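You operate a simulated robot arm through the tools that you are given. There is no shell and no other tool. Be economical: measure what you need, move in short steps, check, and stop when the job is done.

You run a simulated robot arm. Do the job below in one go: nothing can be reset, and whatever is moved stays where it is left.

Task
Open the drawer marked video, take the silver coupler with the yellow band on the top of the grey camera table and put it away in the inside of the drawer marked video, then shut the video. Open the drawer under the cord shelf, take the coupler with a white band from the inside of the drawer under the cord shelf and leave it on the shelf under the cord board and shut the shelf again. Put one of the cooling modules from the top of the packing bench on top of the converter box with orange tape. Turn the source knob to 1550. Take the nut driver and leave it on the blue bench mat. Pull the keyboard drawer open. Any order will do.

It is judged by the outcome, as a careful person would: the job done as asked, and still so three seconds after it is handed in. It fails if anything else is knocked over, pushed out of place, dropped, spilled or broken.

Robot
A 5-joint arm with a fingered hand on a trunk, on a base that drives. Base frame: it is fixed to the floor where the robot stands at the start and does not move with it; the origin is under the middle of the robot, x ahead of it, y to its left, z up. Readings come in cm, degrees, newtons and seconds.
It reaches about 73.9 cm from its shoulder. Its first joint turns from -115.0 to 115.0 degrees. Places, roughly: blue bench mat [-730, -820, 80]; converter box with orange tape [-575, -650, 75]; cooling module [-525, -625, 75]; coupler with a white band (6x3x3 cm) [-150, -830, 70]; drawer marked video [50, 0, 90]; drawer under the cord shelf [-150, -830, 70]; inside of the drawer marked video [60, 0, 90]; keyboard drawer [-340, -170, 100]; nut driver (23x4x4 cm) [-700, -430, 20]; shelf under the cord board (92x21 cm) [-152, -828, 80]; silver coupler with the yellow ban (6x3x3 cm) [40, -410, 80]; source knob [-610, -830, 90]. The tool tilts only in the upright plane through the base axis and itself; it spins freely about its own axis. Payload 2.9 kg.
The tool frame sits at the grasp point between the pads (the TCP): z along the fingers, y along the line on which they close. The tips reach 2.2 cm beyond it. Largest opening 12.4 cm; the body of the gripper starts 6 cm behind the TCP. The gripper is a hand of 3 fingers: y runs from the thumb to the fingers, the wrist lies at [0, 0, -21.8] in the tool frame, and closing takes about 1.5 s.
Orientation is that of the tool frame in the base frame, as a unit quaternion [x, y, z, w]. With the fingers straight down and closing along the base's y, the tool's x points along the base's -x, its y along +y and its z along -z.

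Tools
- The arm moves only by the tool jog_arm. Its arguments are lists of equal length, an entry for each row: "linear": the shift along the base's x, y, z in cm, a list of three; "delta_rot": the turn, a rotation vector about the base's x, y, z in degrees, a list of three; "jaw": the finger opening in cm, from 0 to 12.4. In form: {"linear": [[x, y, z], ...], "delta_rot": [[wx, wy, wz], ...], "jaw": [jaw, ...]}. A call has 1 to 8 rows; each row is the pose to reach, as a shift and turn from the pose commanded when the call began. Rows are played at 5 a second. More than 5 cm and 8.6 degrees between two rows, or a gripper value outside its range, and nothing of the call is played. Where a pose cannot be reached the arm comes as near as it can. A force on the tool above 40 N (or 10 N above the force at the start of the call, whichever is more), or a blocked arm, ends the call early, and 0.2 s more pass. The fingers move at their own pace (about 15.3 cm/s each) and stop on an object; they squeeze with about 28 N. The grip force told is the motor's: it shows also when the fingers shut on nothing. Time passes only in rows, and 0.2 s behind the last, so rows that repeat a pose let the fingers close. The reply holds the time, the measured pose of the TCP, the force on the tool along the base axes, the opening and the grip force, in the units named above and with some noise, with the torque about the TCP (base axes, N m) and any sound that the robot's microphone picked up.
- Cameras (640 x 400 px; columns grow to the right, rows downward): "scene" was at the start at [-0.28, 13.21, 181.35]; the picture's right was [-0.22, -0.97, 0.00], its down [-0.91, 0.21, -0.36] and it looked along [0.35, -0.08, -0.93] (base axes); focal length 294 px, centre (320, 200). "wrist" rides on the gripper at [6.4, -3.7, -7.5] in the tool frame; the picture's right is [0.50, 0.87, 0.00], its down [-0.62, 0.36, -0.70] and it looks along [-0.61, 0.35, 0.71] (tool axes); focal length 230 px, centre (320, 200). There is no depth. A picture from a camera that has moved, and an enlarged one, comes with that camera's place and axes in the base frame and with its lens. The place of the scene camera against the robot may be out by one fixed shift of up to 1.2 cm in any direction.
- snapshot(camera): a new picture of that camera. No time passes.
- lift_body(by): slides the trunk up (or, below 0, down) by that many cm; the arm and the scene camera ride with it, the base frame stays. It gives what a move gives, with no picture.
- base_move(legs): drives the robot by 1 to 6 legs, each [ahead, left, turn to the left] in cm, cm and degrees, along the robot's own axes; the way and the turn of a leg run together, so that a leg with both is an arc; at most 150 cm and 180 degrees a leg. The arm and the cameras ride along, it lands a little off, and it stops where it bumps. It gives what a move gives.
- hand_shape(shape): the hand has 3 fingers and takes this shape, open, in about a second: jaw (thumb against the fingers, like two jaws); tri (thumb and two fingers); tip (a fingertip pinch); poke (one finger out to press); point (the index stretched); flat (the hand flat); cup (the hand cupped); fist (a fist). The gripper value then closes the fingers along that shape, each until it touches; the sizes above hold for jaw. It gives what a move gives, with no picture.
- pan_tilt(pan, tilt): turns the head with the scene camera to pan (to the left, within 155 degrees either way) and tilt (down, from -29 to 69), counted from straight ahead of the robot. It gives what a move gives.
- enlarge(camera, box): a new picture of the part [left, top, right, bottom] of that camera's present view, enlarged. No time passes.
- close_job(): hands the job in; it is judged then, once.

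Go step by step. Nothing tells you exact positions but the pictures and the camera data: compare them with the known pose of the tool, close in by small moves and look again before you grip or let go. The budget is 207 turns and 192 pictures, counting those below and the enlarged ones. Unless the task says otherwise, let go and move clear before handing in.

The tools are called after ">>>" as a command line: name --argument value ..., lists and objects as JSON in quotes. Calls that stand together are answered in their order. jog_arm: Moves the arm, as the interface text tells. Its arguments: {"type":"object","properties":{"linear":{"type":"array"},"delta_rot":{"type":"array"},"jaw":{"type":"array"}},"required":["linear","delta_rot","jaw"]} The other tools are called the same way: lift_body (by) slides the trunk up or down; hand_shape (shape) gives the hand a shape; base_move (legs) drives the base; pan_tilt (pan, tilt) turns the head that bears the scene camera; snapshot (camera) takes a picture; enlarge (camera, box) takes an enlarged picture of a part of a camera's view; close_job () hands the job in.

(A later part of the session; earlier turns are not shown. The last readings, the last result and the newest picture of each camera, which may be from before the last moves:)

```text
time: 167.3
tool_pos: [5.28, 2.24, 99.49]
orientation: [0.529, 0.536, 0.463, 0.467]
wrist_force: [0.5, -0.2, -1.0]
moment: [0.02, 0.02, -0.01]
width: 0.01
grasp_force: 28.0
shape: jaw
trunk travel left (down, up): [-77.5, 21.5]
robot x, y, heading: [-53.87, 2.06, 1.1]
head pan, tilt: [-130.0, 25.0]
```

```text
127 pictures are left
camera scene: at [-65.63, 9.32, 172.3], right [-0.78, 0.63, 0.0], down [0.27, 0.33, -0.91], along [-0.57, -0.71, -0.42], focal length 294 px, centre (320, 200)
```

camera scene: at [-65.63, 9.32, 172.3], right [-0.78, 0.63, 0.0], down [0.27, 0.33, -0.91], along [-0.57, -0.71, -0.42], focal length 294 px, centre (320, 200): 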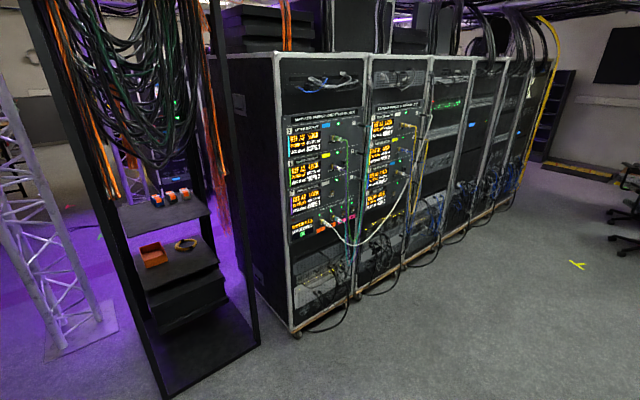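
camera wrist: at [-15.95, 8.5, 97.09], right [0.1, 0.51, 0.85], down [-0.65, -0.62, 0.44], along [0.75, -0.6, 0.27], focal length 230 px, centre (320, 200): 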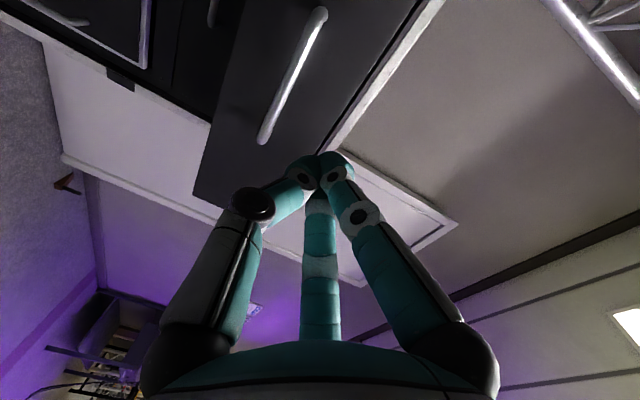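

Video is shut. Next is the keyboard drawer near (-340, -170); I'll reverse along the aisle and turn to face the racks.

>>> base_move --legs '[[-150, 0, 0], [-130, -20, 0], [0, 0, -91]]'

>>> pan_tilt --pan 0 --tilt 30

>>> snapshot --camera "scene"

```text
time: 184.8
tool_pos: [-333.85, -81.98, 99.56]
orientation: [0.753, 0.005, -0.003, 0.658]
wrist_force: [0.0, 0.3, 0.9]
moment: [-0.03, -0.03, 0.0]
width: 0.0
grasp_force: 27.7
shape: jaw
trunk travel left (down, up): [-77.5, 21.5]
robot x, y, heading: [-334.13, -22.58, -89.0]
head pan, tilt: [-130.0, 25.0]
```

```text
time: 186.9
tool_pos: [-333.8, -82.06, 99.57]
orientation: [0.753, 0.005, -0.003, 0.658]
wrist_force: [0.1, 0.9, -0.2]
moment: [-0.01, 0.03, 0.01]
width: 0.03
grasp_force: 27.9
shape: jaw
trunk travel left (down, up): [-77.5, 21.5]
robot x, y, heading: [-334.02, -22.73, -88.7]
head pan, tilt: [0.0, 30.0]
```

```text
126 pictures are left
camera scene: at [-319.22, -25.56, 171.5], right [-1.0, -0.02, 0.0], down [-0.01, 0.5, -0.87], along [0.02, -0.87, -0.5], focal length 294 px, centre (320, 200)
```

scene: 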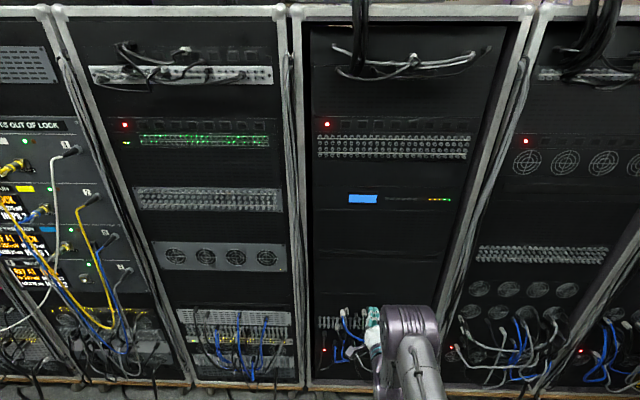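

The rack ahead has a unit with a blue display right where the keyboard drawer should be. I'll enlarge.

>>> enlarge --camera "scene" --box '[300, 120, 500, 245]'

>>> enlarge --camera "scene" --box '[300, 220, 500, 345]'

```text
3.20 times, centred on (400, 182) of scene
camera zoom: at [-319.22, -25.56, 171.5], right [-1.0, -0.02, 0.0], down [-0.01, 0.5, -0.87], along [0.02, -0.87, -0.5], focal length 941 px, centre (64, 256)
```

zoom: 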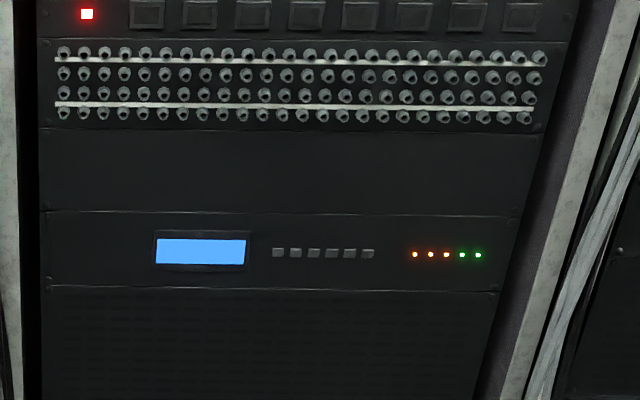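

```text
3.20 times, centred on (400, 282) of scene
camera zoom: at [-319.22, -25.56, 171.5], right [-1.0, -0.02, 0.0], down [-0.01, 0.5, -0.87], along [0.02, -0.87, -0.5], focal length 941 px, centre (64, -64)
```

zoom: 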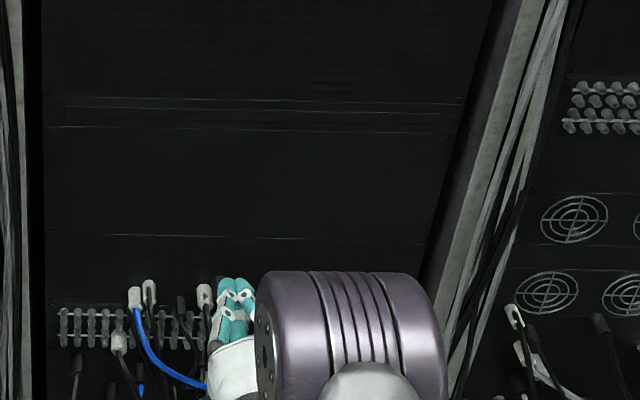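

There is a thin grooved strip at z≈95 that may be the keyboard drawer. I'll get nearer for a better look.

>>> base_move --legs '[[14, 0, 0]]'

>>> snapshot --camera "wrist"

>>> enlarge --camera "scene" --box '[310, 220, 470, 320]'

```text
time: 188.2
tool_pos: [-333.37, -96.11, 99.44]
orientation: [0.753, 0.006, -0.002, 0.658]
wrist_force: [0.2, -0.1, 0.0]
moment: [-0.02, 0.0, 0.03]
width: 0.01
grasp_force: 28.4
shape: jaw
trunk travel left (down, up): [-77.5, 21.5]
robot x, y, heading: [-333.48, -36.7, -88.9]
head pan, tilt: [0.0, 30.0]
```

```text
123 pictures are left
camera wrist: at [-327.01, -88.04, 96.81], right [0.51, -0.11, 0.85], down [-0.62, 0.64, 0.45], along [-0.6, -0.76, 0.26], focal length 230 px, centre (320, 200)
```

wrist: 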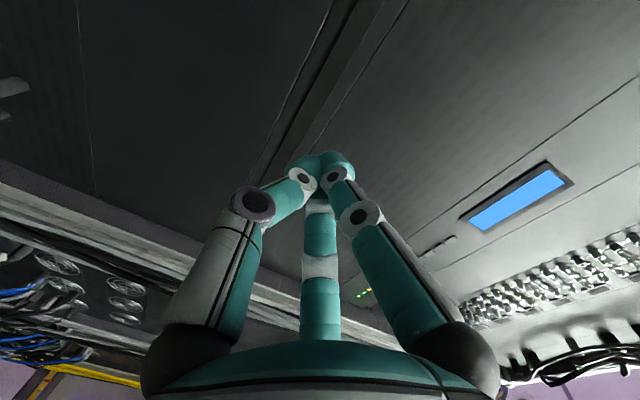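

```text
4.00 times, centred on (390, 270) of scene
camera zoom: at [-318.9, -39.54, 171.5], right [-1.0, -0.02, 0.0], down [-0.01, 0.5, -0.87], along [0.02, -0.87, -0.5], focal length 1177 px, centre (40, -80)
```

zoom: 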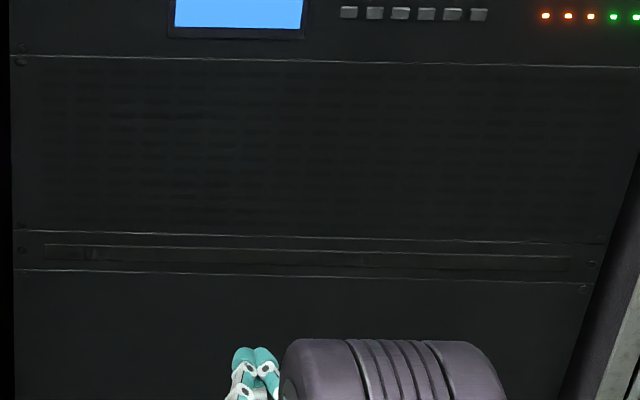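

>>> enlarge --camera "wrist" --box '[230, 0, 430, 125]'

>>> enlarge --camera "scene" --box '[310, 272, 390, 292]'

>>> enlarge --camera "scene" --box '[380, 272, 460, 296]'

```text
3.20 times, centred on (330, 62) of wrist
camera zoom: at [-327.01, -88.04, 96.81], right [0.51, -0.11, 0.85], down [-0.62, 0.64, 0.45], along [-0.6, -0.76, 0.26], focal length 736 px, centre (288, 640)
```

zoom: 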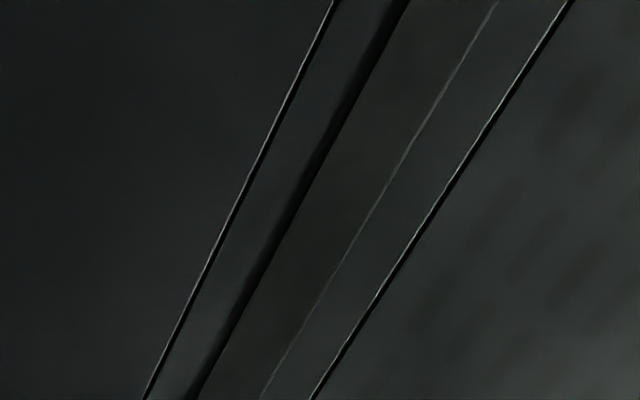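

```text
8.00 times, centred on (350, 282) of scene
camera zoom: at [-318.9, -39.54, 171.5], right [-1.0, -0.02, 0.0], down [-0.01, 0.5, -0.87], along [0.02, -0.87, -0.5], focal length 2353 px, centre (80, -456)
```

zoom: 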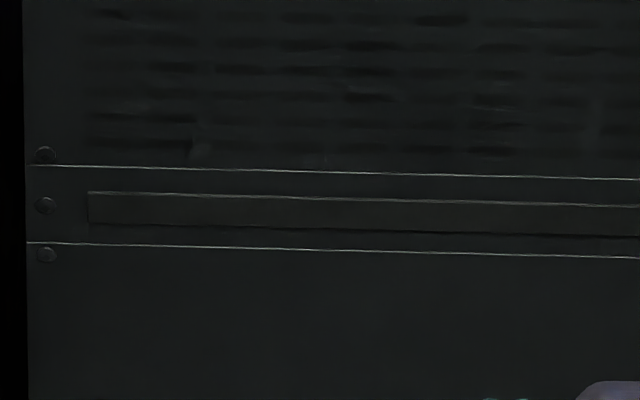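

```text
8.00 times, centred on (420, 284) of scene
camera zoom: at [-318.9, -39.54, 171.5], right [-1.0, -0.02, 0.0], down [-0.01, 0.5, -0.87], along [0.02, -0.87, -0.5], focal length 2353 px, centre (-480, -472)
```

zoom: 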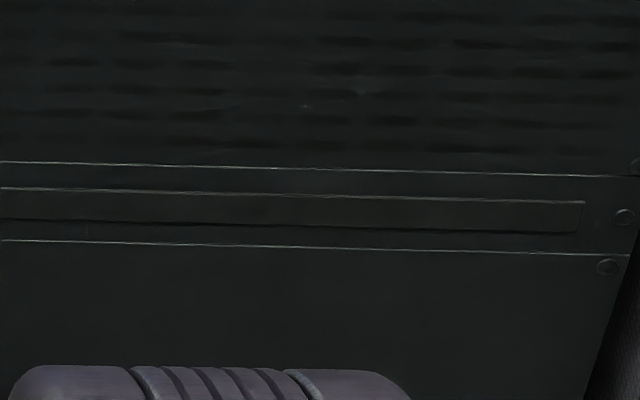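

That strip is a screwed brush panel, not a drawer, so the keyboard drawer is probably on the back side of this rack row. I'll look west along the aisle for the way around.

>>> pan_tilt --pan -80 --tilt 20

>>> snapshot --camera "scene"

```text
time: 189.7
tool_pos: [-333.36, -95.96, 99.53]
orientation: [0.753, 0.005, -0.003, 0.658]
wrist_force: [-0.3, 0.2, -0.2]
moment: [0.0, -0.02, -0.04]
width: 0.02
grasp_force: 28.1
shape: jaw
trunk travel left (down, up): [-77.5, 21.5]
robot x, y, heading: [-333.43, -36.42, -88.4]
head pan, tilt: [-80.0, 20.0]
```

```text
118 pictures are left
camera scene: at [-328.24, -32.3, 173.11], right [-0.2, 0.98, 0.0], down [0.34, 0.07, -0.94], along [-0.92, -0.19, -0.34], focal length 294 px, centre (320, 200)
```

scene: 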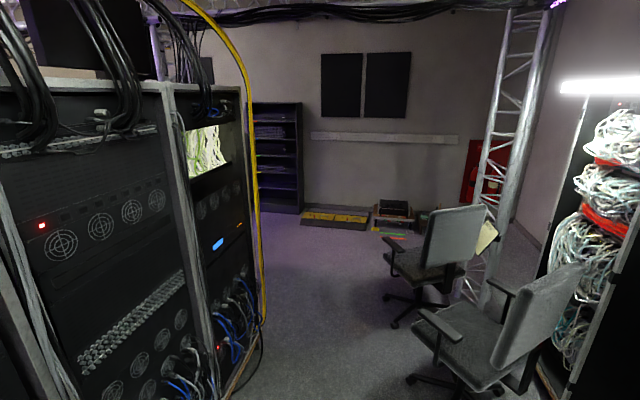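

The row ends near x≈-497, with chairs near (-541, -7) and (-500, 39). I'll fold the arm, then go west along y≈-76 and turn south beyond the racks.

>>> jog_arm --linear '[[0, 2, 2], [0, 4, 4], [0, 6, 7], [0, 8, 10], [0, 11, 13], [0, 14, 16], [0, 17, 17], [0, 20, 18]]' --delta_rot '[[8.5, 0, 0], [17, 0, 0], [25.5, 0, 0], [34, 0, 0], [42.5, 0, 0], [51, 0, 0], [59.5, 0, 0], [68, 0, 0]]' --jaw '[0, 2, 4, 6, 6, 6, 6, 6]'

>>> base_move --legs '[[0, 0, -91.5], [110, 32, 0]]'

>>> pan_tilt --pan 0 --tilt 25

>>> snapshot --camera "scene"

```text
time: 191.5
tool_pos: [-333.3, -75.66, 117.9]
orientation: [0.992, 0.006, 0.0, 0.125]
wrist_force: [0.1, 0.6, 0.2]
moment: [0.0, 0.01, 0.01]
width: 5.95
grasp_force: 0.0
shape: jaw
trunk travel left (down, up): [-77.5, 21.5]
robot x, y, heading: [-333.72, -36.99, -88.7]
head pan, tilt: [-80.0, 20.0]
```

```text
time: 201.1
tool_pos: [-479.82, -70.58, 117.78]
orientation: [0.704, -0.699, -0.089, 0.088]
wrist_force: [-0.2, -0.2, 0.6]
moment: [-0.01, 0.01, 0.01]
width: 5.95
grasp_force: 0.0
shape: jaw
trunk travel left (down, up): [-77.5, 21.5]
robot x, y, heading: [-440.78, -70.29, -178.8]
head pan, tilt: [-80.0, 20.0]
```

```text
time: 202.6
tool_pos: [-479.86, -70.55, 117.73]
orientation: [0.704, -0.699, -0.088, 0.087]
wrist_force: [-0.4, -0.7, -0.6]
moment: [-0.04, 0.02, 0.01]
width: 5.99
grasp_force: 0.0
shape: jaw
trunk travel left (down, up): [-77.5, 21.5]
robot x, y, heading: [-440.73, -70.52, -178.8]
head pan, tilt: [0.0, 25.0]
```

```text
117 pictures are left
camera scene: at [-443.41, -84.92, 172.3], right [-0.02, 1.0, 0.0], down [0.42, 0.01, -0.91], along [-0.91, -0.02, -0.42], focal length 294 px, centre (320, 200)
```

scene: 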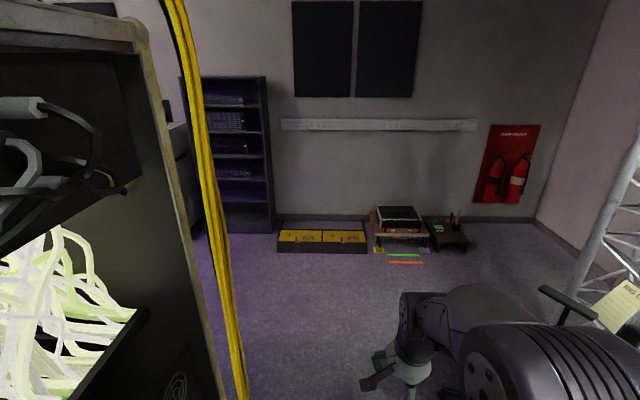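

The way ahead is clear. I'll go on past the rack end and turn south.

>>> base_move --legs '[[145, 0, 0], [0, 0, 89]]'

>>> snapshot --camera "scene"

>>> pan_tilt --pan 45 --tilt 25

>>> snapshot --camera "scene"

```text
time: 213.9
tool_pos: [-590.62, -114.84, 117.88]
orientation: [0.992, 0.014, 0.001, 0.124]
wrist_force: [0.4, -0.2, 0.7]
moment: [-0.03, 0.02, -0.03]
width: 5.97
grasp_force: 0.1
shape: jaw
trunk travel left (down, up): [-77.5, 21.5]
robot x, y, heading: [-591.67, -75.76, -87.8]
head pan, tilt: [0.0, 25.0]
```

```text
116 pictures are left
camera scene: at [-576.77, -78.48, 172.3], right [-1.0, -0.04, 0.0], down [-0.02, 0.42, -0.91], along [0.04, -0.91, -0.42], focal length 294 px, centre (320, 200)
```

scene: 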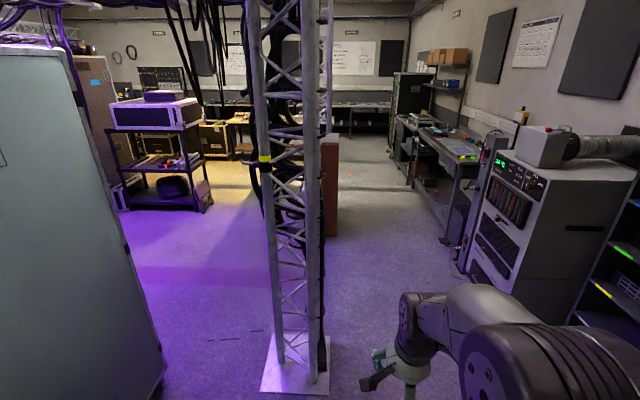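

```text
time: 215.0
tool_pos: [-590.68, -114.76, 117.82]
orientation: [0.992, 0.015, 0.001, 0.125]
wrist_force: [-0.2, -0.4, -0.2]
moment: [0.01, 0.0, -0.01]
width: 5.99
grasp_force: 0.0
shape: jaw
trunk travel left (down, up): [-77.5, 21.5]
robot x, y, heading: [-591.76, -75.98, -87.4]
head pan, tilt: [45.0, 25.0]
```

```text
115 pictures are left
camera scene: at [-570.37, -75.53, 172.3], right [-0.68, -0.73, 0.0], down [-0.31, 0.29, -0.91], along [0.67, -0.62, -0.42], focal length 294 px, centre (320, 200)
```

scene: 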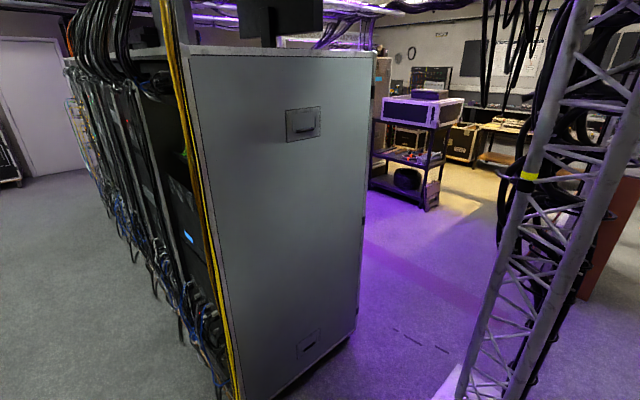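

I can pass west of the truss at x≈-632, then go east in the purple aisle behind the racks.

>>> base_move --legs '[[0, -42, 0], [150, 0, 0], [48, 0, 0], [0, 0, 88], [120, 0, 0]]'

>>> pan_tilt --pan 20 --tilt 20

>>> snapshot --camera "scene"

```text
time: 236.4
tool_pos: [-466.33, -258.67, 117.89]
orientation: [0.672, 0.73, 0.091, 0.086]
wrist_force: [0.3, -0.8, -0.5]
moment: [0.03, -0.02, 0.0]
width: 5.96
grasp_force: 0.0
shape: jaw
trunk travel left (down, up): [-77.5, 21.5]
robot x, y, heading: [-505.51, -262.02, 5.3]
head pan, tilt: [45.0, 25.0]
```

```text
time: 237.3
tool_pos: [-466.45, -258.76, 117.91]
orientation: [0.672, 0.73, 0.09, 0.085]
wrist_force: [0.9, 0.2, 0.4]
moment: [0.0, 0.01, 0.01]
width: 5.96
grasp_force: 0.1
shape: jaw
trunk travel left (down, up): [-77.5, 21.5]
robot x, y, heading: [-504.98, -261.82, 5.4]
head pan, tilt: [20.0, 20.0]
```

```text
114 pictures are left
camera scene: at [-503.96, -243.97, 173.1], right [0.43, -0.9, 0.0], down [-0.31, -0.15, -0.94], along [0.85, 0.4, -0.34], focal length 294 px, centre (320, 200)
```

scene: 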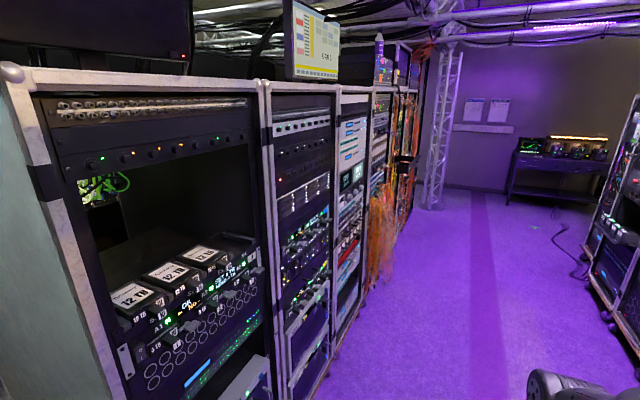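

The backs hold more equipment. I'll drive on to x≈-345 and look north.

>>> base_move --legs '[[0, -5, -5], [150, -8, 0], [8, 0, 0]]'

>>> pan_tilt --pan 90 --tilt 40

>>> snapshot --camera "scene"

```text
refused: leg 2 is longer than a leg can be; nothing moved
```

```text
time: 238.7
tool_pos: [-466.36, -258.67, 117.85]
orientation: [0.672, 0.73, 0.091, 0.086]
wrist_force: [0.6, 0.3, -0.4]
moment: [-0.02, 0.01, -0.01]
width: 5.96
grasp_force: 0.1
shape: jaw
trunk travel left (down, up): [-77.5, 21.5]
robot x, y, heading: [-505.18, -261.7, 5.4]
head pan, tilt: [90.0, 40.0]
```

```text
113 pictures are left
camera scene: at [-513.14, -239.5, 169.97], right [1.0, 0.09, 0.0], down [0.06, -0.64, -0.77], along [-0.07, 0.76, -0.64], focal length 294 px, centre (320, 200)
```

scene: 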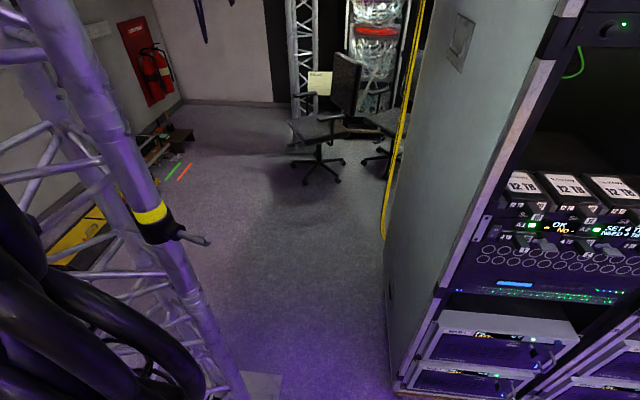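

>>> base_move --legs '[[0, -5, -5], [145, -6, 0], [12, 0, 0]]'

>>> pan_tilt --pan 90 --tilt 40

>>> snapshot --camera "scene"

```text
time: 247.1
tool_pos: [-313.31, -269.51, 117.89]
orientation: [0.697, 0.706, 0.088, 0.088]
wrist_force: [-0.7, 0.8, 0.3]
moment: [-0.03, 0.02, 0.01]
width: 6.01
grasp_force: 0.1
shape: jaw
trunk travel left (down, up): [-77.5, 21.5]
robot x, y, heading: [-352.33, -269.94, 1.5]
head pan, tilt: [90.0, 40.0]
```

```text
time: 247.7
tool_pos: [-313.41, -269.57, 117.88]
orientation: [0.698, 0.705, 0.088, 0.088]
wrist_force: [-0.2, -0.6, -0.4]
moment: [-0.01, 0.01, 0.02]
width: 5.99
grasp_force: 0.0
shape: jaw
trunk travel left (down, up): [-77.5, 21.5]
robot x, y, heading: [-352.38, -269.86, 1.5]
head pan, tilt: [90.0, 40.0]
```

```text
112 pictures are left
camera scene: at [-358.64, -247.21, 169.97], right [1.0, 0.02, 0.0], down [0.02, -0.64, -0.77], along [-0.02, 0.77, -0.64], focal length 294 px, centre (320, 200)
```

scene: 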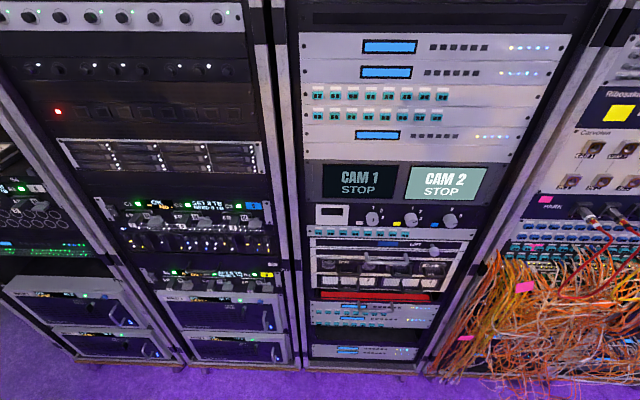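

The rack straight ahead has display units; the keyboard drawer could be one of the lower units. Enlarge.

>>> enlarge --camera "scene" --box '[290, 190, 490, 315]'

>>> enlarge --camera "scene" --box '[290, 270, 450, 370]'

```text
3.20 times, centred on (390, 252) of scene
camera zoom: at [-358.64, -247.21, 169.97], right [1.0, 0.02, 0.0], down [0.02, -0.64, -0.77], along [-0.02, 0.77, -0.64], focal length 941 px, centre (96, 32)
```

zoom: 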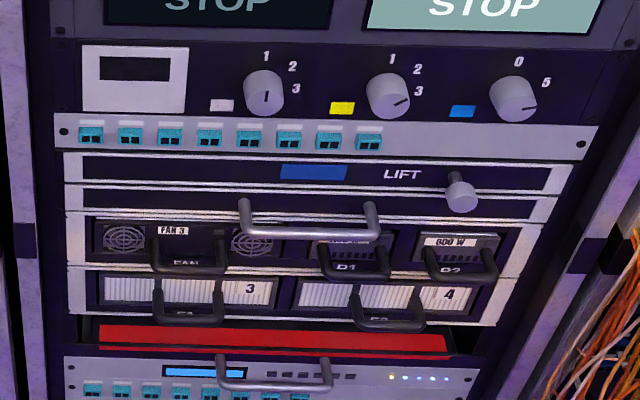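

```text
4.00 times, centred on (370, 320) of scene
camera zoom: at [-358.64, -247.21, 169.97], right [1.0, 0.02, 0.0], down [0.02, -0.64, -0.77], along [-0.02, 0.77, -0.64], focal length 1177 px, centre (120, -280)
```

zoom: 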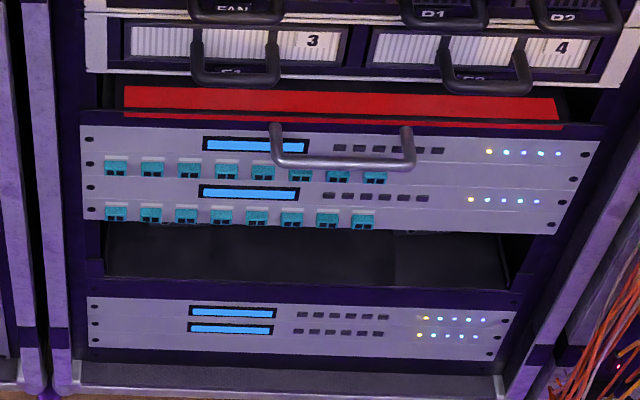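

The panel with a silver bar handle (z≈95) sits under a "LIFT" plate with a small latch knob; this looks like the keyboard drawer. I'll face it and look closely.

>>> base_move --legs '[[0, 0, 88.5]]'

>>> pan_tilt --pan -10 --tilt 40

>>> snapshot --camera "scene"

>>> snapshot --camera "wrist"

```text
time: 251.9
tool_pos: [-351.8, -230.95, 117.78]
orientation: [0.008, 0.992, 0.125, 0.002]
wrist_force: [0.5, -0.3, 0.5]
moment: [-0.02, 0.03, 0.02]
width: 5.98
grasp_force: 0.2
shape: jaw
trunk travel left (down, up): [-77.5, 21.5]
robot x, y, heading: [-352.43, -270.32, 90.0]
head pan, tilt: [90.0, 40.0]
```

```text
time: 253.6
tool_pos: [-351.74, -230.95, 117.85]
orientation: [0.007, 0.992, 0.125, 0.002]
wrist_force: [0.2, -0.9, 0.3]
moment: [0.03, -0.01, 0.01]
width: 5.97
grasp_force: 0.0
shape: jaw
trunk travel left (down, up): [-77.5, 21.5]
robot x, y, heading: [-352.55, -270.19, 89.8]
head pan, tilt: [-10.0, 40.0]
```

```text
109 pictures are left
camera scene: at [-365.16, -267.61, 169.96], right [0.98, -0.18, 0.0], down [-0.11, -0.63, -0.77], along [0.14, 0.75, -0.64], focal length 294 px, centre (320, 200)
```

scene: 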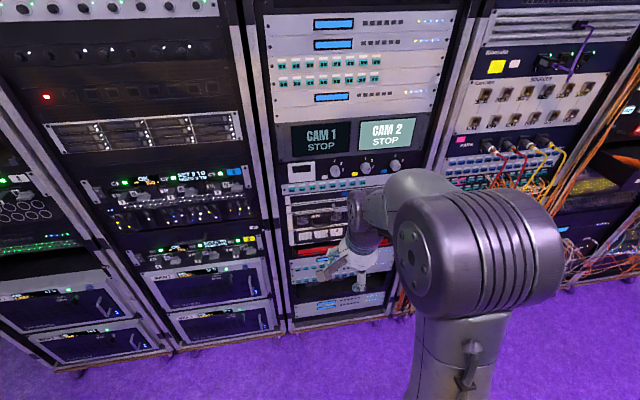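

```text
108 pictures are left
camera wrist: at [-358.22, -236.33, 124.2], right [-0.49, 0.85, 0.21], down [0.62, 0.16, 0.77], along [0.62, 0.51, -0.6], focal length 230 px, centre (320, 200)
```

wrist: 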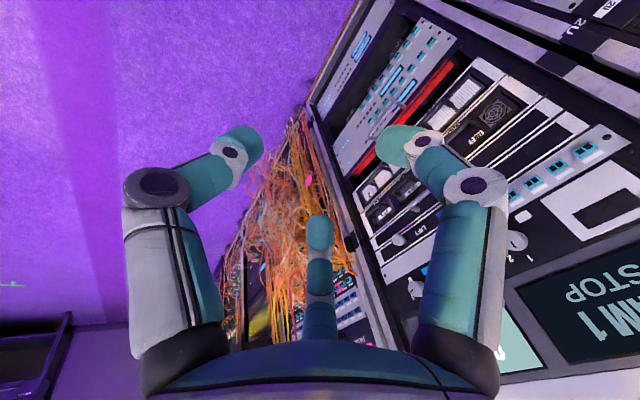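

>>> enlarge --camera "scene" --box '[280, 150, 400, 225]'

>>> enlarge --camera "wrist" --box '[340, 60, 560, 198]'

>>> enlarge --camera "wrist" --box '[350, 180, 510, 280]'

```text
5.33 times, centred on (340, 188) of scene
camera zoom: at [-365.16, -267.61, 169.96], right [0.98, -0.18, 0.0], down [-0.11, -0.63, -0.77], along [0.14, 0.75, -0.64], focal length 1569 px, centre (213, 267)
```

zoom: 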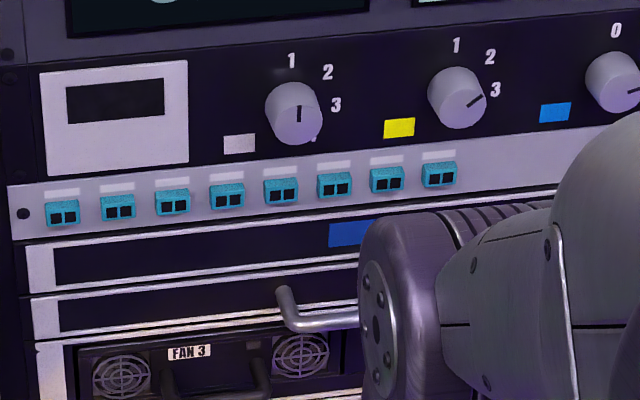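

```text
2.90 times, centred on (450, 129) of wrist
camera zoom: at [-358.22, -236.33, 124.2], right [-0.49, 0.85, 0.21], down [0.62, 0.16, 0.77], along [0.62, 0.51, -0.6], focal length 667 px, centre (-57, 406)
```

zoom: 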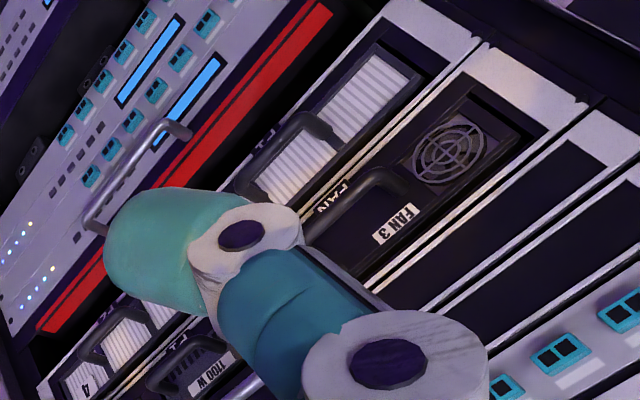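

```text
4.00 times, centred on (430, 230) of wrist
camera zoom: at [-358.22, -236.33, 124.2], right [-0.49, 0.85, 0.21], down [0.62, 0.16, 0.77], along [0.62, 0.51, -0.6], focal length 920 px, centre (-120, 80)
```

zoom: 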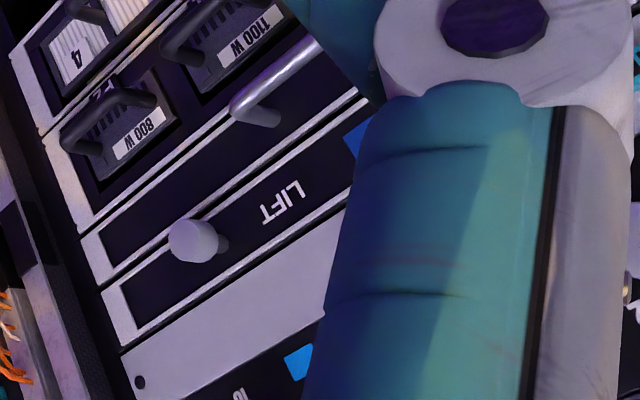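

The bar handle is at about x -346…-333, y -190, z 98.5, and the latch knob at (-327, -190, 103). I'll align in front of the handle and level the hand.

>>> base_move --legs '[[0, -13, 0]]'

>>> jog_arm --linear '[[0, 1, -2], [0, 2, -4], [0, 4, -6], [0, 6, -9], [0, 8, -12], [0, 10, -15], [0, 12, -17], [0, 13, -18]]' --delta_rot '[[8.5, 0, 0], [17, 0, 0], [25.5, 0, 0], [34, 0, 0], [42.5, 0, 0], [51, 0, 0], [59.5, 0, 0], [67, 0, 0]]' --jaw '[6, 6, 6, 6, 6, 5, 4.5, 4.5]'

>>> snapshot --camera "wrist"

>>> pan_tilt --pan 0 --tilt 45

>>> snapshot --camera "scene"

```text
time: 254.9
tool_pos: [-339.09, -230.99, 117.89]
orientation: [0.007, 0.992, 0.124, 0.003]
wrist_force: [-0.7, -0.3, 0.2]
moment: [-0.01, -0.02, 0.0]
width: 5.98
grasp_force: 0.1
shape: jaw
trunk travel left (down, up): [-77.5, 21.5]
robot x, y, heading: [-339.65, -269.84, 89.8]
head pan, tilt: [-10.0, 40.0]
```

```text
time: 256.7
tool_pos: [-339.3, -217.89, 99.79]
orientation: [0.01, 0.758, 0.652, 0.0]
wrist_force: [-0.3, -0.4, 0.8]
moment: [0.01, 0.02, 0.0]
width: 4.54
grasp_force: 0.0
shape: jaw
out of reach, approached as far as the arm can: row 7, 8
trunk travel left (down, up): [-77.5, 21.5]
robot x, y, heading: [-339.77, -270.47, 89.8]
head pan, tilt: [-10.0, 40.0]
```

```text
104 pictures are left
camera wrist: at [-345.72, -225.81, 97.39], right [-0.49, 0.14, 0.86], down [0.61, -0.65, 0.45], along [0.62, 0.75, 0.23], focal length 230 px, centre (320, 200)
```

wrist: 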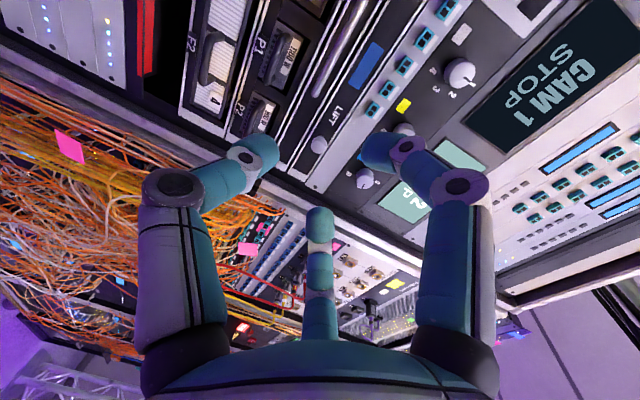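

```text
time: 257.4
tool_pos: [-339.13, -218.02, 99.91]
orientation: [0.01, 0.758, 0.652, 0.0]
wrist_force: [-0.1, 0.3, -0.1]
moment: [-0.01, 0.02, -0.02]
width: 4.55
grasp_force: 0.1
shape: jaw
trunk travel left (down, up): [-77.5, 21.5]
robot x, y, heading: [-339.85, -270.01, 89.7]
head pan, tilt: [0.0, 45.0]
```

```text
103 pictures are left
camera scene: at [-353.95, -267.91, 169.24], right [1.0, -0.01, 0.0], down [0.0, -0.71, -0.71], along [0.0, 0.71, -0.71], focal length 294 px, centre (320, 200)
```

scene: 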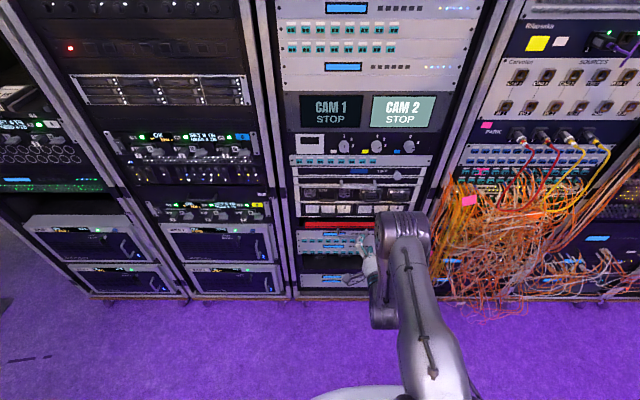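

The bar is at z≈98 in line with the hand. I'll drive 19 cm nearer and recheck.

>>> base_move --legs '[[19, 0, 0]]'

>>> jog_arm --linear '[[0, 0, -1]]' --delta_rot '[[0, 0, 0]]' --jaw '[4.5]'

>>> snapshot --camera "wrist"

>>> enlarge --camera "scene" --box '[280, 140, 440, 260]'

```text
time: 259.0
tool_pos: [-339.07, -198.74, 99.78]
orientation: [0.01, 0.759, 0.651, 0.0]
wrist_force: [0.5, 0.6, 0.4]
moment: [0.04, -0.04, 0.0]
width: 4.54
grasp_force: 0.0
shape: jaw
trunk travel left (down, up): [-77.5, 21.5]
robot x, y, heading: [-339.63, -250.75, 89.5]
head pan, tilt: [0.0, 45.0]
```

```text
time: 259.4
tool_pos: [-339.04, -198.7, 98.97]
orientation: [0.01, 0.759, 0.651, -0.001]
wrist_force: [-0.2, -0.7, 0.1]
moment: [0.02, -0.03, 0.02]
width: 4.51
grasp_force: 0.0
shape: jaw
trunk travel left (down, up): [-77.5, 21.5]
robot x, y, heading: [-339.29, -250.83, 89.7]
head pan, tilt: [0.0, 45.0]
```

```text
102 pictures are left
camera wrist: at [-345.55, -206.64, 96.49], right [-0.49, 0.14, 0.86], down [0.61, -0.65, 0.45], along [0.62, 0.75, 0.23], focal length 230 px, centre (320, 200)
```

wrist: 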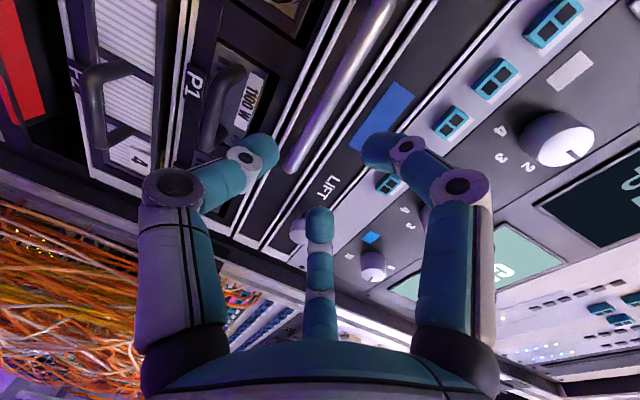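

```text
3.33 times, centred on (360, 200) of scene
camera zoom: at [-353.85, -248.68, 169.24], right [1.0, -0.01, 0.0], down [0.0, -0.71, -0.71], along [0.0, 0.71, -0.71], focal length 980 px, centre (187, 200)
```

zoom: 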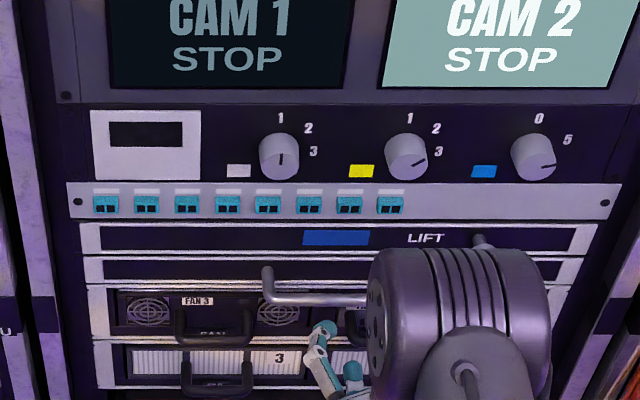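

Aligned. I'll advance onto the bar and close.

>>> jog_arm --linear '[[0, 3, -0.5], [0, 6, -0.8], [0, 9.2, -1], [0, 9.2, -1], [0, 9.2, -1], [0, 9.2, -1], [0, 9.2, -1], [0, 9.2, -1]]' --delta_rot '[[0, 0, 0], [0, 0, 0], [0, 0, 0], [0, 0, 0], [0, 0, 0], [0, 0, 0], [0, 0, 0], [0, 0, 0]]' --jaw '[4.5, 4.5, 4.5, 3, 1.5, 0, 0, 0]'

>>> snapshot --camera "wrist"

```text
time: 261.2
tool_pos: [-339.13, -189.62, 97.98]
orientation: [0.009, 0.758, 0.652, -0.003]
wrist_force: [-0.4, -13.3, -0.3]
moment: [-0.04, 0.0, -0.01]
width: 0.91
grasp_force: 27.8
shape: jaw
trunk travel left (down, up): [-77.5, 21.5]
robot x, y, heading: [-339.24, -250.62, 89.8]
head pan, tilt: [0.0, 45.0]
```

```text
100 pictures are left
camera wrist: at [-345.64, -197.56, 95.55], right [-0.49, 0.13, 0.86], down [0.62, -0.65, 0.45], along [0.62, 0.75, 0.23], focal length 230 px, centre (320, 200)
```

wrist: 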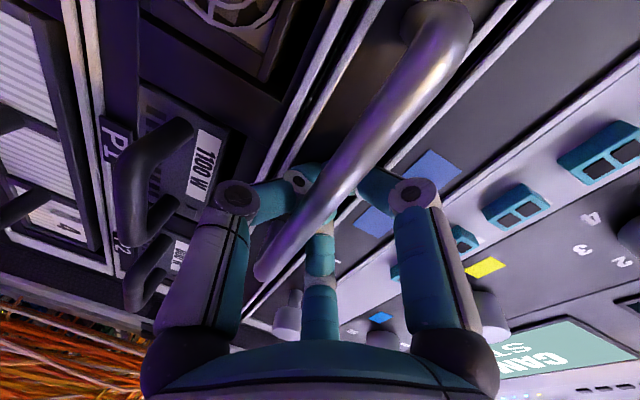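

The bar is gripped (width 0.9). I'll try a gentle pull with the arm to see whether it is latched.

>>> jog_arm --linear '[[0, -0.7, 0], [0, -1.4, 0], [0, -2.1, 0]]' --delta_rot '[[0, 0, 0], [0, 0, 0], [0, 0, 0]]' --jaw '[0, 0, 0]'

```text
time: 262.0
tool_pos: [-339.03, -191.33, 97.81]
orientation: [0.01, 0.76, 0.65, 0.0]
wrist_force: [-0.8, 8.1, -5.1]
moment: [0.07, 0.03, -0.04]
width: 0.73
grasp_force: 27.9
shape: jaw
trunk travel left (down, up): [-77.5, 21.5]
robot x, y, heading: [-339.81, -250.57, 89.7]
head pan, tilt: [0.0, 45.0]
```

>>> jog_arm --linear '[[0, -1.5, 0], [0, -3, 0], [0, -4.5, 0]]' --delta_rot '[[0, 0, 0], [0, 0, 0], [0, 0, 0]]' --jaw '[0, 0, 0]'

>>> enlarge --camera "scene" --box '[280, 140, 440, 260]'

>>> snapshot --camera "wrist"

```text
time: 262.8
tool_pos: [-339.02, -195.84, 97.78]
orientation: [0.011, 0.759, 0.651, 0.001]
wrist_force: [-0.5, 5.3, -3.1]
moment: [0.05, 0.01, -0.02]
width: 0.69
grasp_force: 27.4
shape: jaw
trunk travel left (down, up): [-77.5, 21.5]
robot x, y, heading: [-339.94, -250.84, 89.6]
head pan, tilt: [0.0, 45.0]
```

```text
3.33 times, centred on (360, 200) of scene
camera zoom: at [-353.87, -248.55, 169.23], right [1.0, -0.01, 0.0], down [0.0, -0.71, -0.71], along [0.0, 0.71, -0.71], focal length 980 px, centre (187, 200)
```

zoom: 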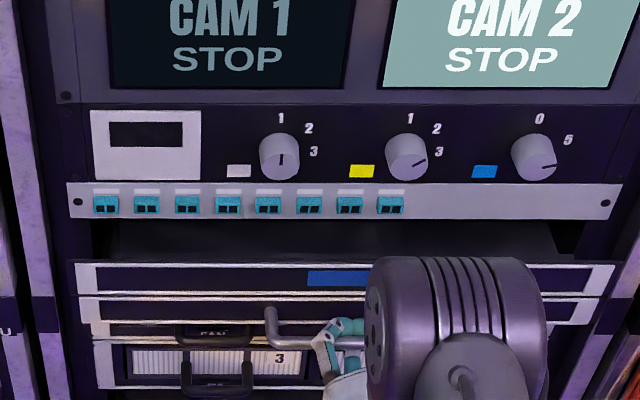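

```text
98 pictures are left
camera wrist: at [-345.54, -203.82, 95.26], right [-0.49, 0.14, 0.86], down [0.61, -0.65, 0.45], along [0.62, 0.75, 0.23], focal length 230 px, centre (320, 200)
```

wrist: 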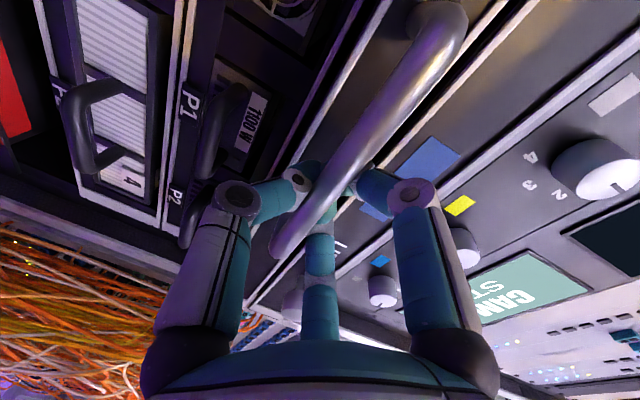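

The drawer is coming out with its LIFT lid. I'll pull by reversing 25 cm.

>>> base_move --legs '[[-28, 0, 0]]'

>>> snapshot --camera "scene"

```text
time: 264.7
tool_pos: [-339.16, -223.29, 97.7]
orientation: [0.011, 0.759, 0.651, 0.0]
wrist_force: [-0.3, 2.4, -2.6]
moment: [0.05, -0.03, 0.03]
width: 0.71
grasp_force: 28.2
shape: jaw
trunk travel left (down, up): [-77.5, 21.5]
robot x, y, heading: [-339.83, -278.6, 89.7]
head pan, tilt: [0.0, 45.0]
```

```text
97 pictures are left
camera scene: at [-354.0, -276.13, 169.25], right [1.0, -0.01, 0.0], down [0.0, -0.71, -0.71], along [0.0, 0.71, -0.71], focal length 294 px, centre (320, 200)
```

scene: 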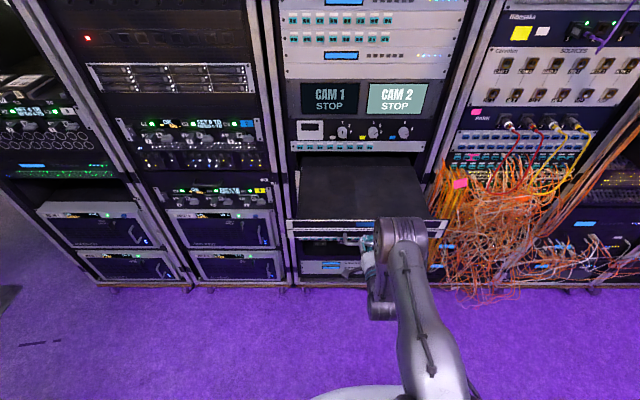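

Open about 33 cm. A little more pull to be well open.

>>> base_move --legs '[[-8, 0, 0]]'

>>> jog_arm --linear '[[0, 0, 0], [0, 0, 0], [0, 0, 0], [0, 0, 0], [0, -3, 0], [0, -6, 0], [0, -9, 0]]' --delta_rot '[[0, 0, 0], [0, 0, 0], [0, 0, 0], [0, 0, 0], [0, 0, 0], [0, 0, 0], [0, 0, 0]]' --jaw '[2, 4, 5, 5, 5, 5, 5]'

>>> snapshot --camera "scene"

```text
time: 265.8
tool_pos: [-339.2, -229.33, 97.81]
orientation: [0.01, 0.758, 0.652, -0.001]
wrist_force: [-0.1, 12.7, -4.6]
moment: [0.02, 0.03, 0.0]
width: 0.5
grasp_force: 28.2
shape: jaw
trunk travel left (down, up): [-77.5, 21.5]
robot x, y, heading: [-339.71, -284.68, 89.8]
head pan, tilt: [0.0, 45.0]
stopped in leg 1: the force on the tool passed its limit at 78 N (the readings are from after the stop); the commanded pose is now the measured one
```

```text
time: 267.4
tool_pos: [-339.17, -237.41, 97.84]
orientation: [0.011, 0.758, 0.652, 0.001]
wrist_force: [-0.5, -0.1, -0.8]
moment: [0.01, 0.01, -0.01]
width: 4.97
grasp_force: 0.2
shape: jaw
out of reach, approached as far as the arm can: row 7
trunk travel left (down, up): [-77.5, 21.5]
robot x, y, heading: [-340.19, -284.65, 89.9]
head pan, tilt: [0.0, 45.0]
```

```text
96 pictures are left
camera scene: at [-354.06, -282.48, 169.24], right [1.0, 0.0, 0.0], down [0.0, -0.71, -0.71], along [0.0, 0.71, -0.71], focal length 294 px, centre (320, 200)
```

scene: 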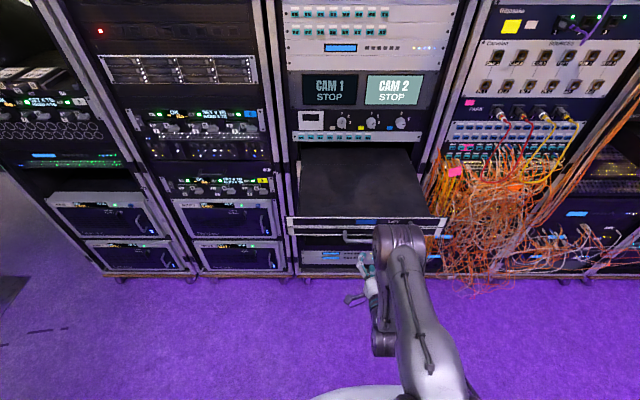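

The keyboard drawer is fully open. I'll back away, fold the arm, and head west then south toward the nut driver.

>>> base_move --legs '[[-15, 0, 0]]'

>>> jog_arm --linear '[[0, 0, 2], [0, 0, 4], [0, -1, 7], [0, -2, 10], [0, -3, 13], [0, -4, 16], [0, -5, 18], [0, -6, 20]]' --delta_rot '[[-8.5, 0, 0], [-17, 0, 0], [-25.5, 0, 0], [-34, 0, 0], [-42.5, 0, 0], [-51, 0, 0], [-59.5, 0, 0], [-68, 0, 0]]' --jaw '[5, 5, 5, 5, 5, 5, 5, 5]'

>>> base_move --legs '[[0, 0, 90], [150, 0, 0], [130, 0, 0], [0, 0, 90]]'

>>> pan_tilt --pan 0 --tilt 25

>>> snapshot --camera "scene"

```text
time: 268.7
tool_pos: [-339.4, -252.45, 97.78]
orientation: [0.009, 0.758, 0.652, 0.0]
wrist_force: [-0.1, 0.3, 0.5]
moment: [0.0, 0.04, -0.01]
width: 4.98
grasp_force: 0.1
shape: jaw
trunk travel left (down, up): [-77.5, 21.5]
robot x, y, heading: [-339.95, -299.76, 89.9]
head pan, tilt: [0.0, 45.0]
```

```text
time: 270.5
tool_pos: [-339.19, -258.23, 117.77]
orientation: [0.007, 0.993, 0.116, 0.001]
wrist_force: [0.0, 0.2, -0.3]
moment: [-0.05, 0.0, -0.01]
width: 4.95
grasp_force: 0.0
shape: jaw
trunk travel left (down, up): [-77.5, 21.5]
robot x, y, heading: [-339.75, -300.03, 89.7]
head pan, tilt: [0.0, 45.0]
```

```text
time: 291.5
tool_pos: [-613.62, -344.62, 117.68]
orientation: [0.993, -0.003, -0.001, 0.117]
wrist_force: [-0.5, -0.9, -0.8]
moment: [0.03, 0.0, 0.03]
width: 4.97
grasp_force: 0.1
shape: jaw
trunk travel left (down, up): [-77.5, 21.5]
robot x, y, heading: [-613.43, -303.37, -89.7]
head pan, tilt: [0.0, 45.0]
```

```text
time: 292.4
tool_pos: [-613.76, -344.69, 117.75]
orientation: [0.993, -0.003, -0.001, 0.116]
wrist_force: [-0.7, 0.3, 0.0]
moment: [0.0, -0.03, 0.0]
width: 4.97
grasp_force: 0.0
shape: jaw
trunk travel left (down, up): [-77.5, 21.5]
robot x, y, heading: [-613.19, -302.97, -89.8]
head pan, tilt: [0.0, 25.0]
```

```text
95 pictures are left
camera scene: at [-598.59, -306.5, 172.29], right [-1.0, -0.01, 0.0], down [0.0, 0.42, -0.91], along [0.01, -0.91, -0.42], focal length 294 px, centre (320, 200)
```

scene: 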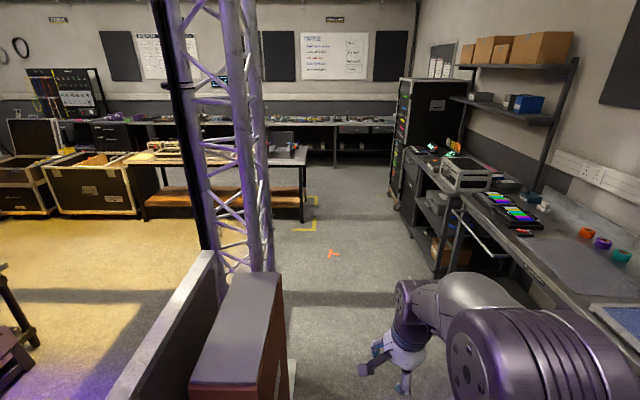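

The workbench runs along the right wall; the nut driver should be low under it near y≈-430. I'll look there.

>>> base_move --legs '[[80, 0, 0]]'

>>> pan_tilt --pan -75 --tilt 45

>>> snapshot --camera "scene"

```text
time: 296.7
tool_pos: [-612.9, -425.59, 117.7]
orientation: [0.993, -0.002, 0.0, 0.116]
wrist_force: [1.3, 0.3, -0.4]
moment: [0.0, -0.01, 0.02]
width: 5.02
grasp_force: 0.1
shape: jaw
trunk travel left (down, up): [-77.5, 21.5]
robot x, y, heading: [-613.16, -384.34, -89.6]
head pan, tilt: [0.0, 25.0]
```

```text
time: 298.2
tool_pos: [-613.0, -425.57, 117.68]
orientation: [0.993, -0.002, 0.0, 0.116]
wrist_force: [-1.4, 0.5, -0.3]
moment: [0.01, 0.01, -0.01]
width: 4.98
grasp_force: 0.0
shape: jaw
trunk travel left (down, up): [-77.5, 21.5]
robot x, y, heading: [-612.9, -384.01, -89.6]
head pan, tilt: [-75.0, 45.0]
```

```text
94 pictures are left
camera scene: at [-605.91, -380.28, 169.24], right [-0.27, 0.96, 0.0], down [0.68, 0.19, -0.71], along [-0.68, -0.19, -0.71], focal length 294 px, centre (320, 200)
```

scene: 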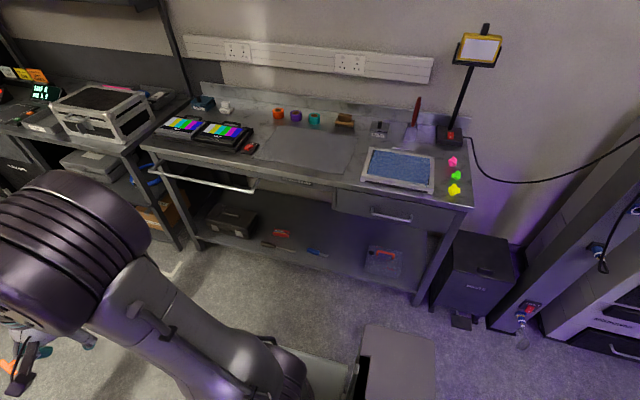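

>>> enlarge --camera "scene" --box '[190, 190, 350, 290]'

>>> enlarge --camera "scene" --box '[320, 210, 440, 285]'

```text
4.00 times, centred on (270, 240) of scene
camera zoom: at [-605.91, -380.28, 169.24], right [-0.27, 0.96, 0.0], down [0.68, 0.19, -0.71], along [-0.68, -0.19, -0.71], focal length 1177 px, centre (520, 40)
```

zoom: 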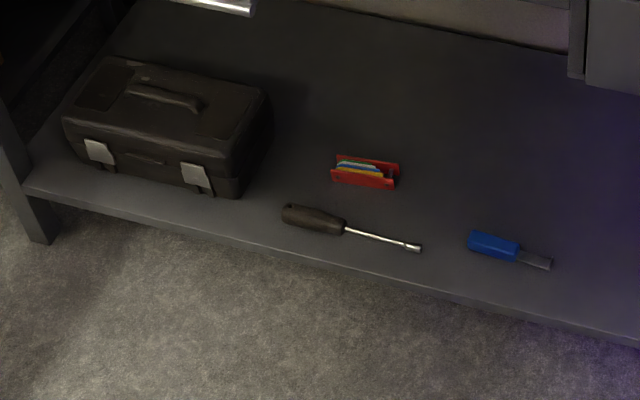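

```text
5.33 times, centred on (380, 248) of scene
camera zoom: at [-605.91, -380.28, 169.24], right [-0.27, 0.96, 0.0], down [0.68, 0.19, -0.71], along [-0.68, -0.19, -0.71], focal length 1569 px, centre (0, -53)
```

zoom: 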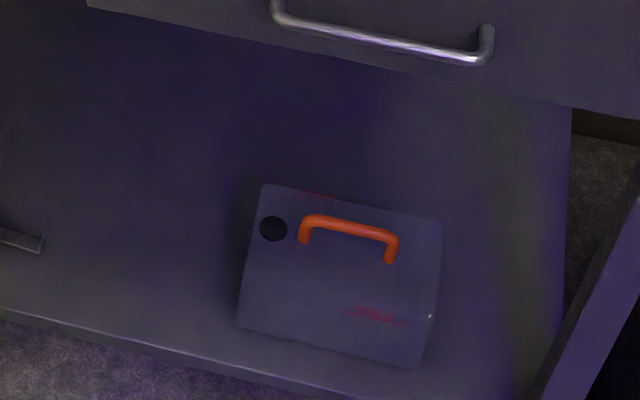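

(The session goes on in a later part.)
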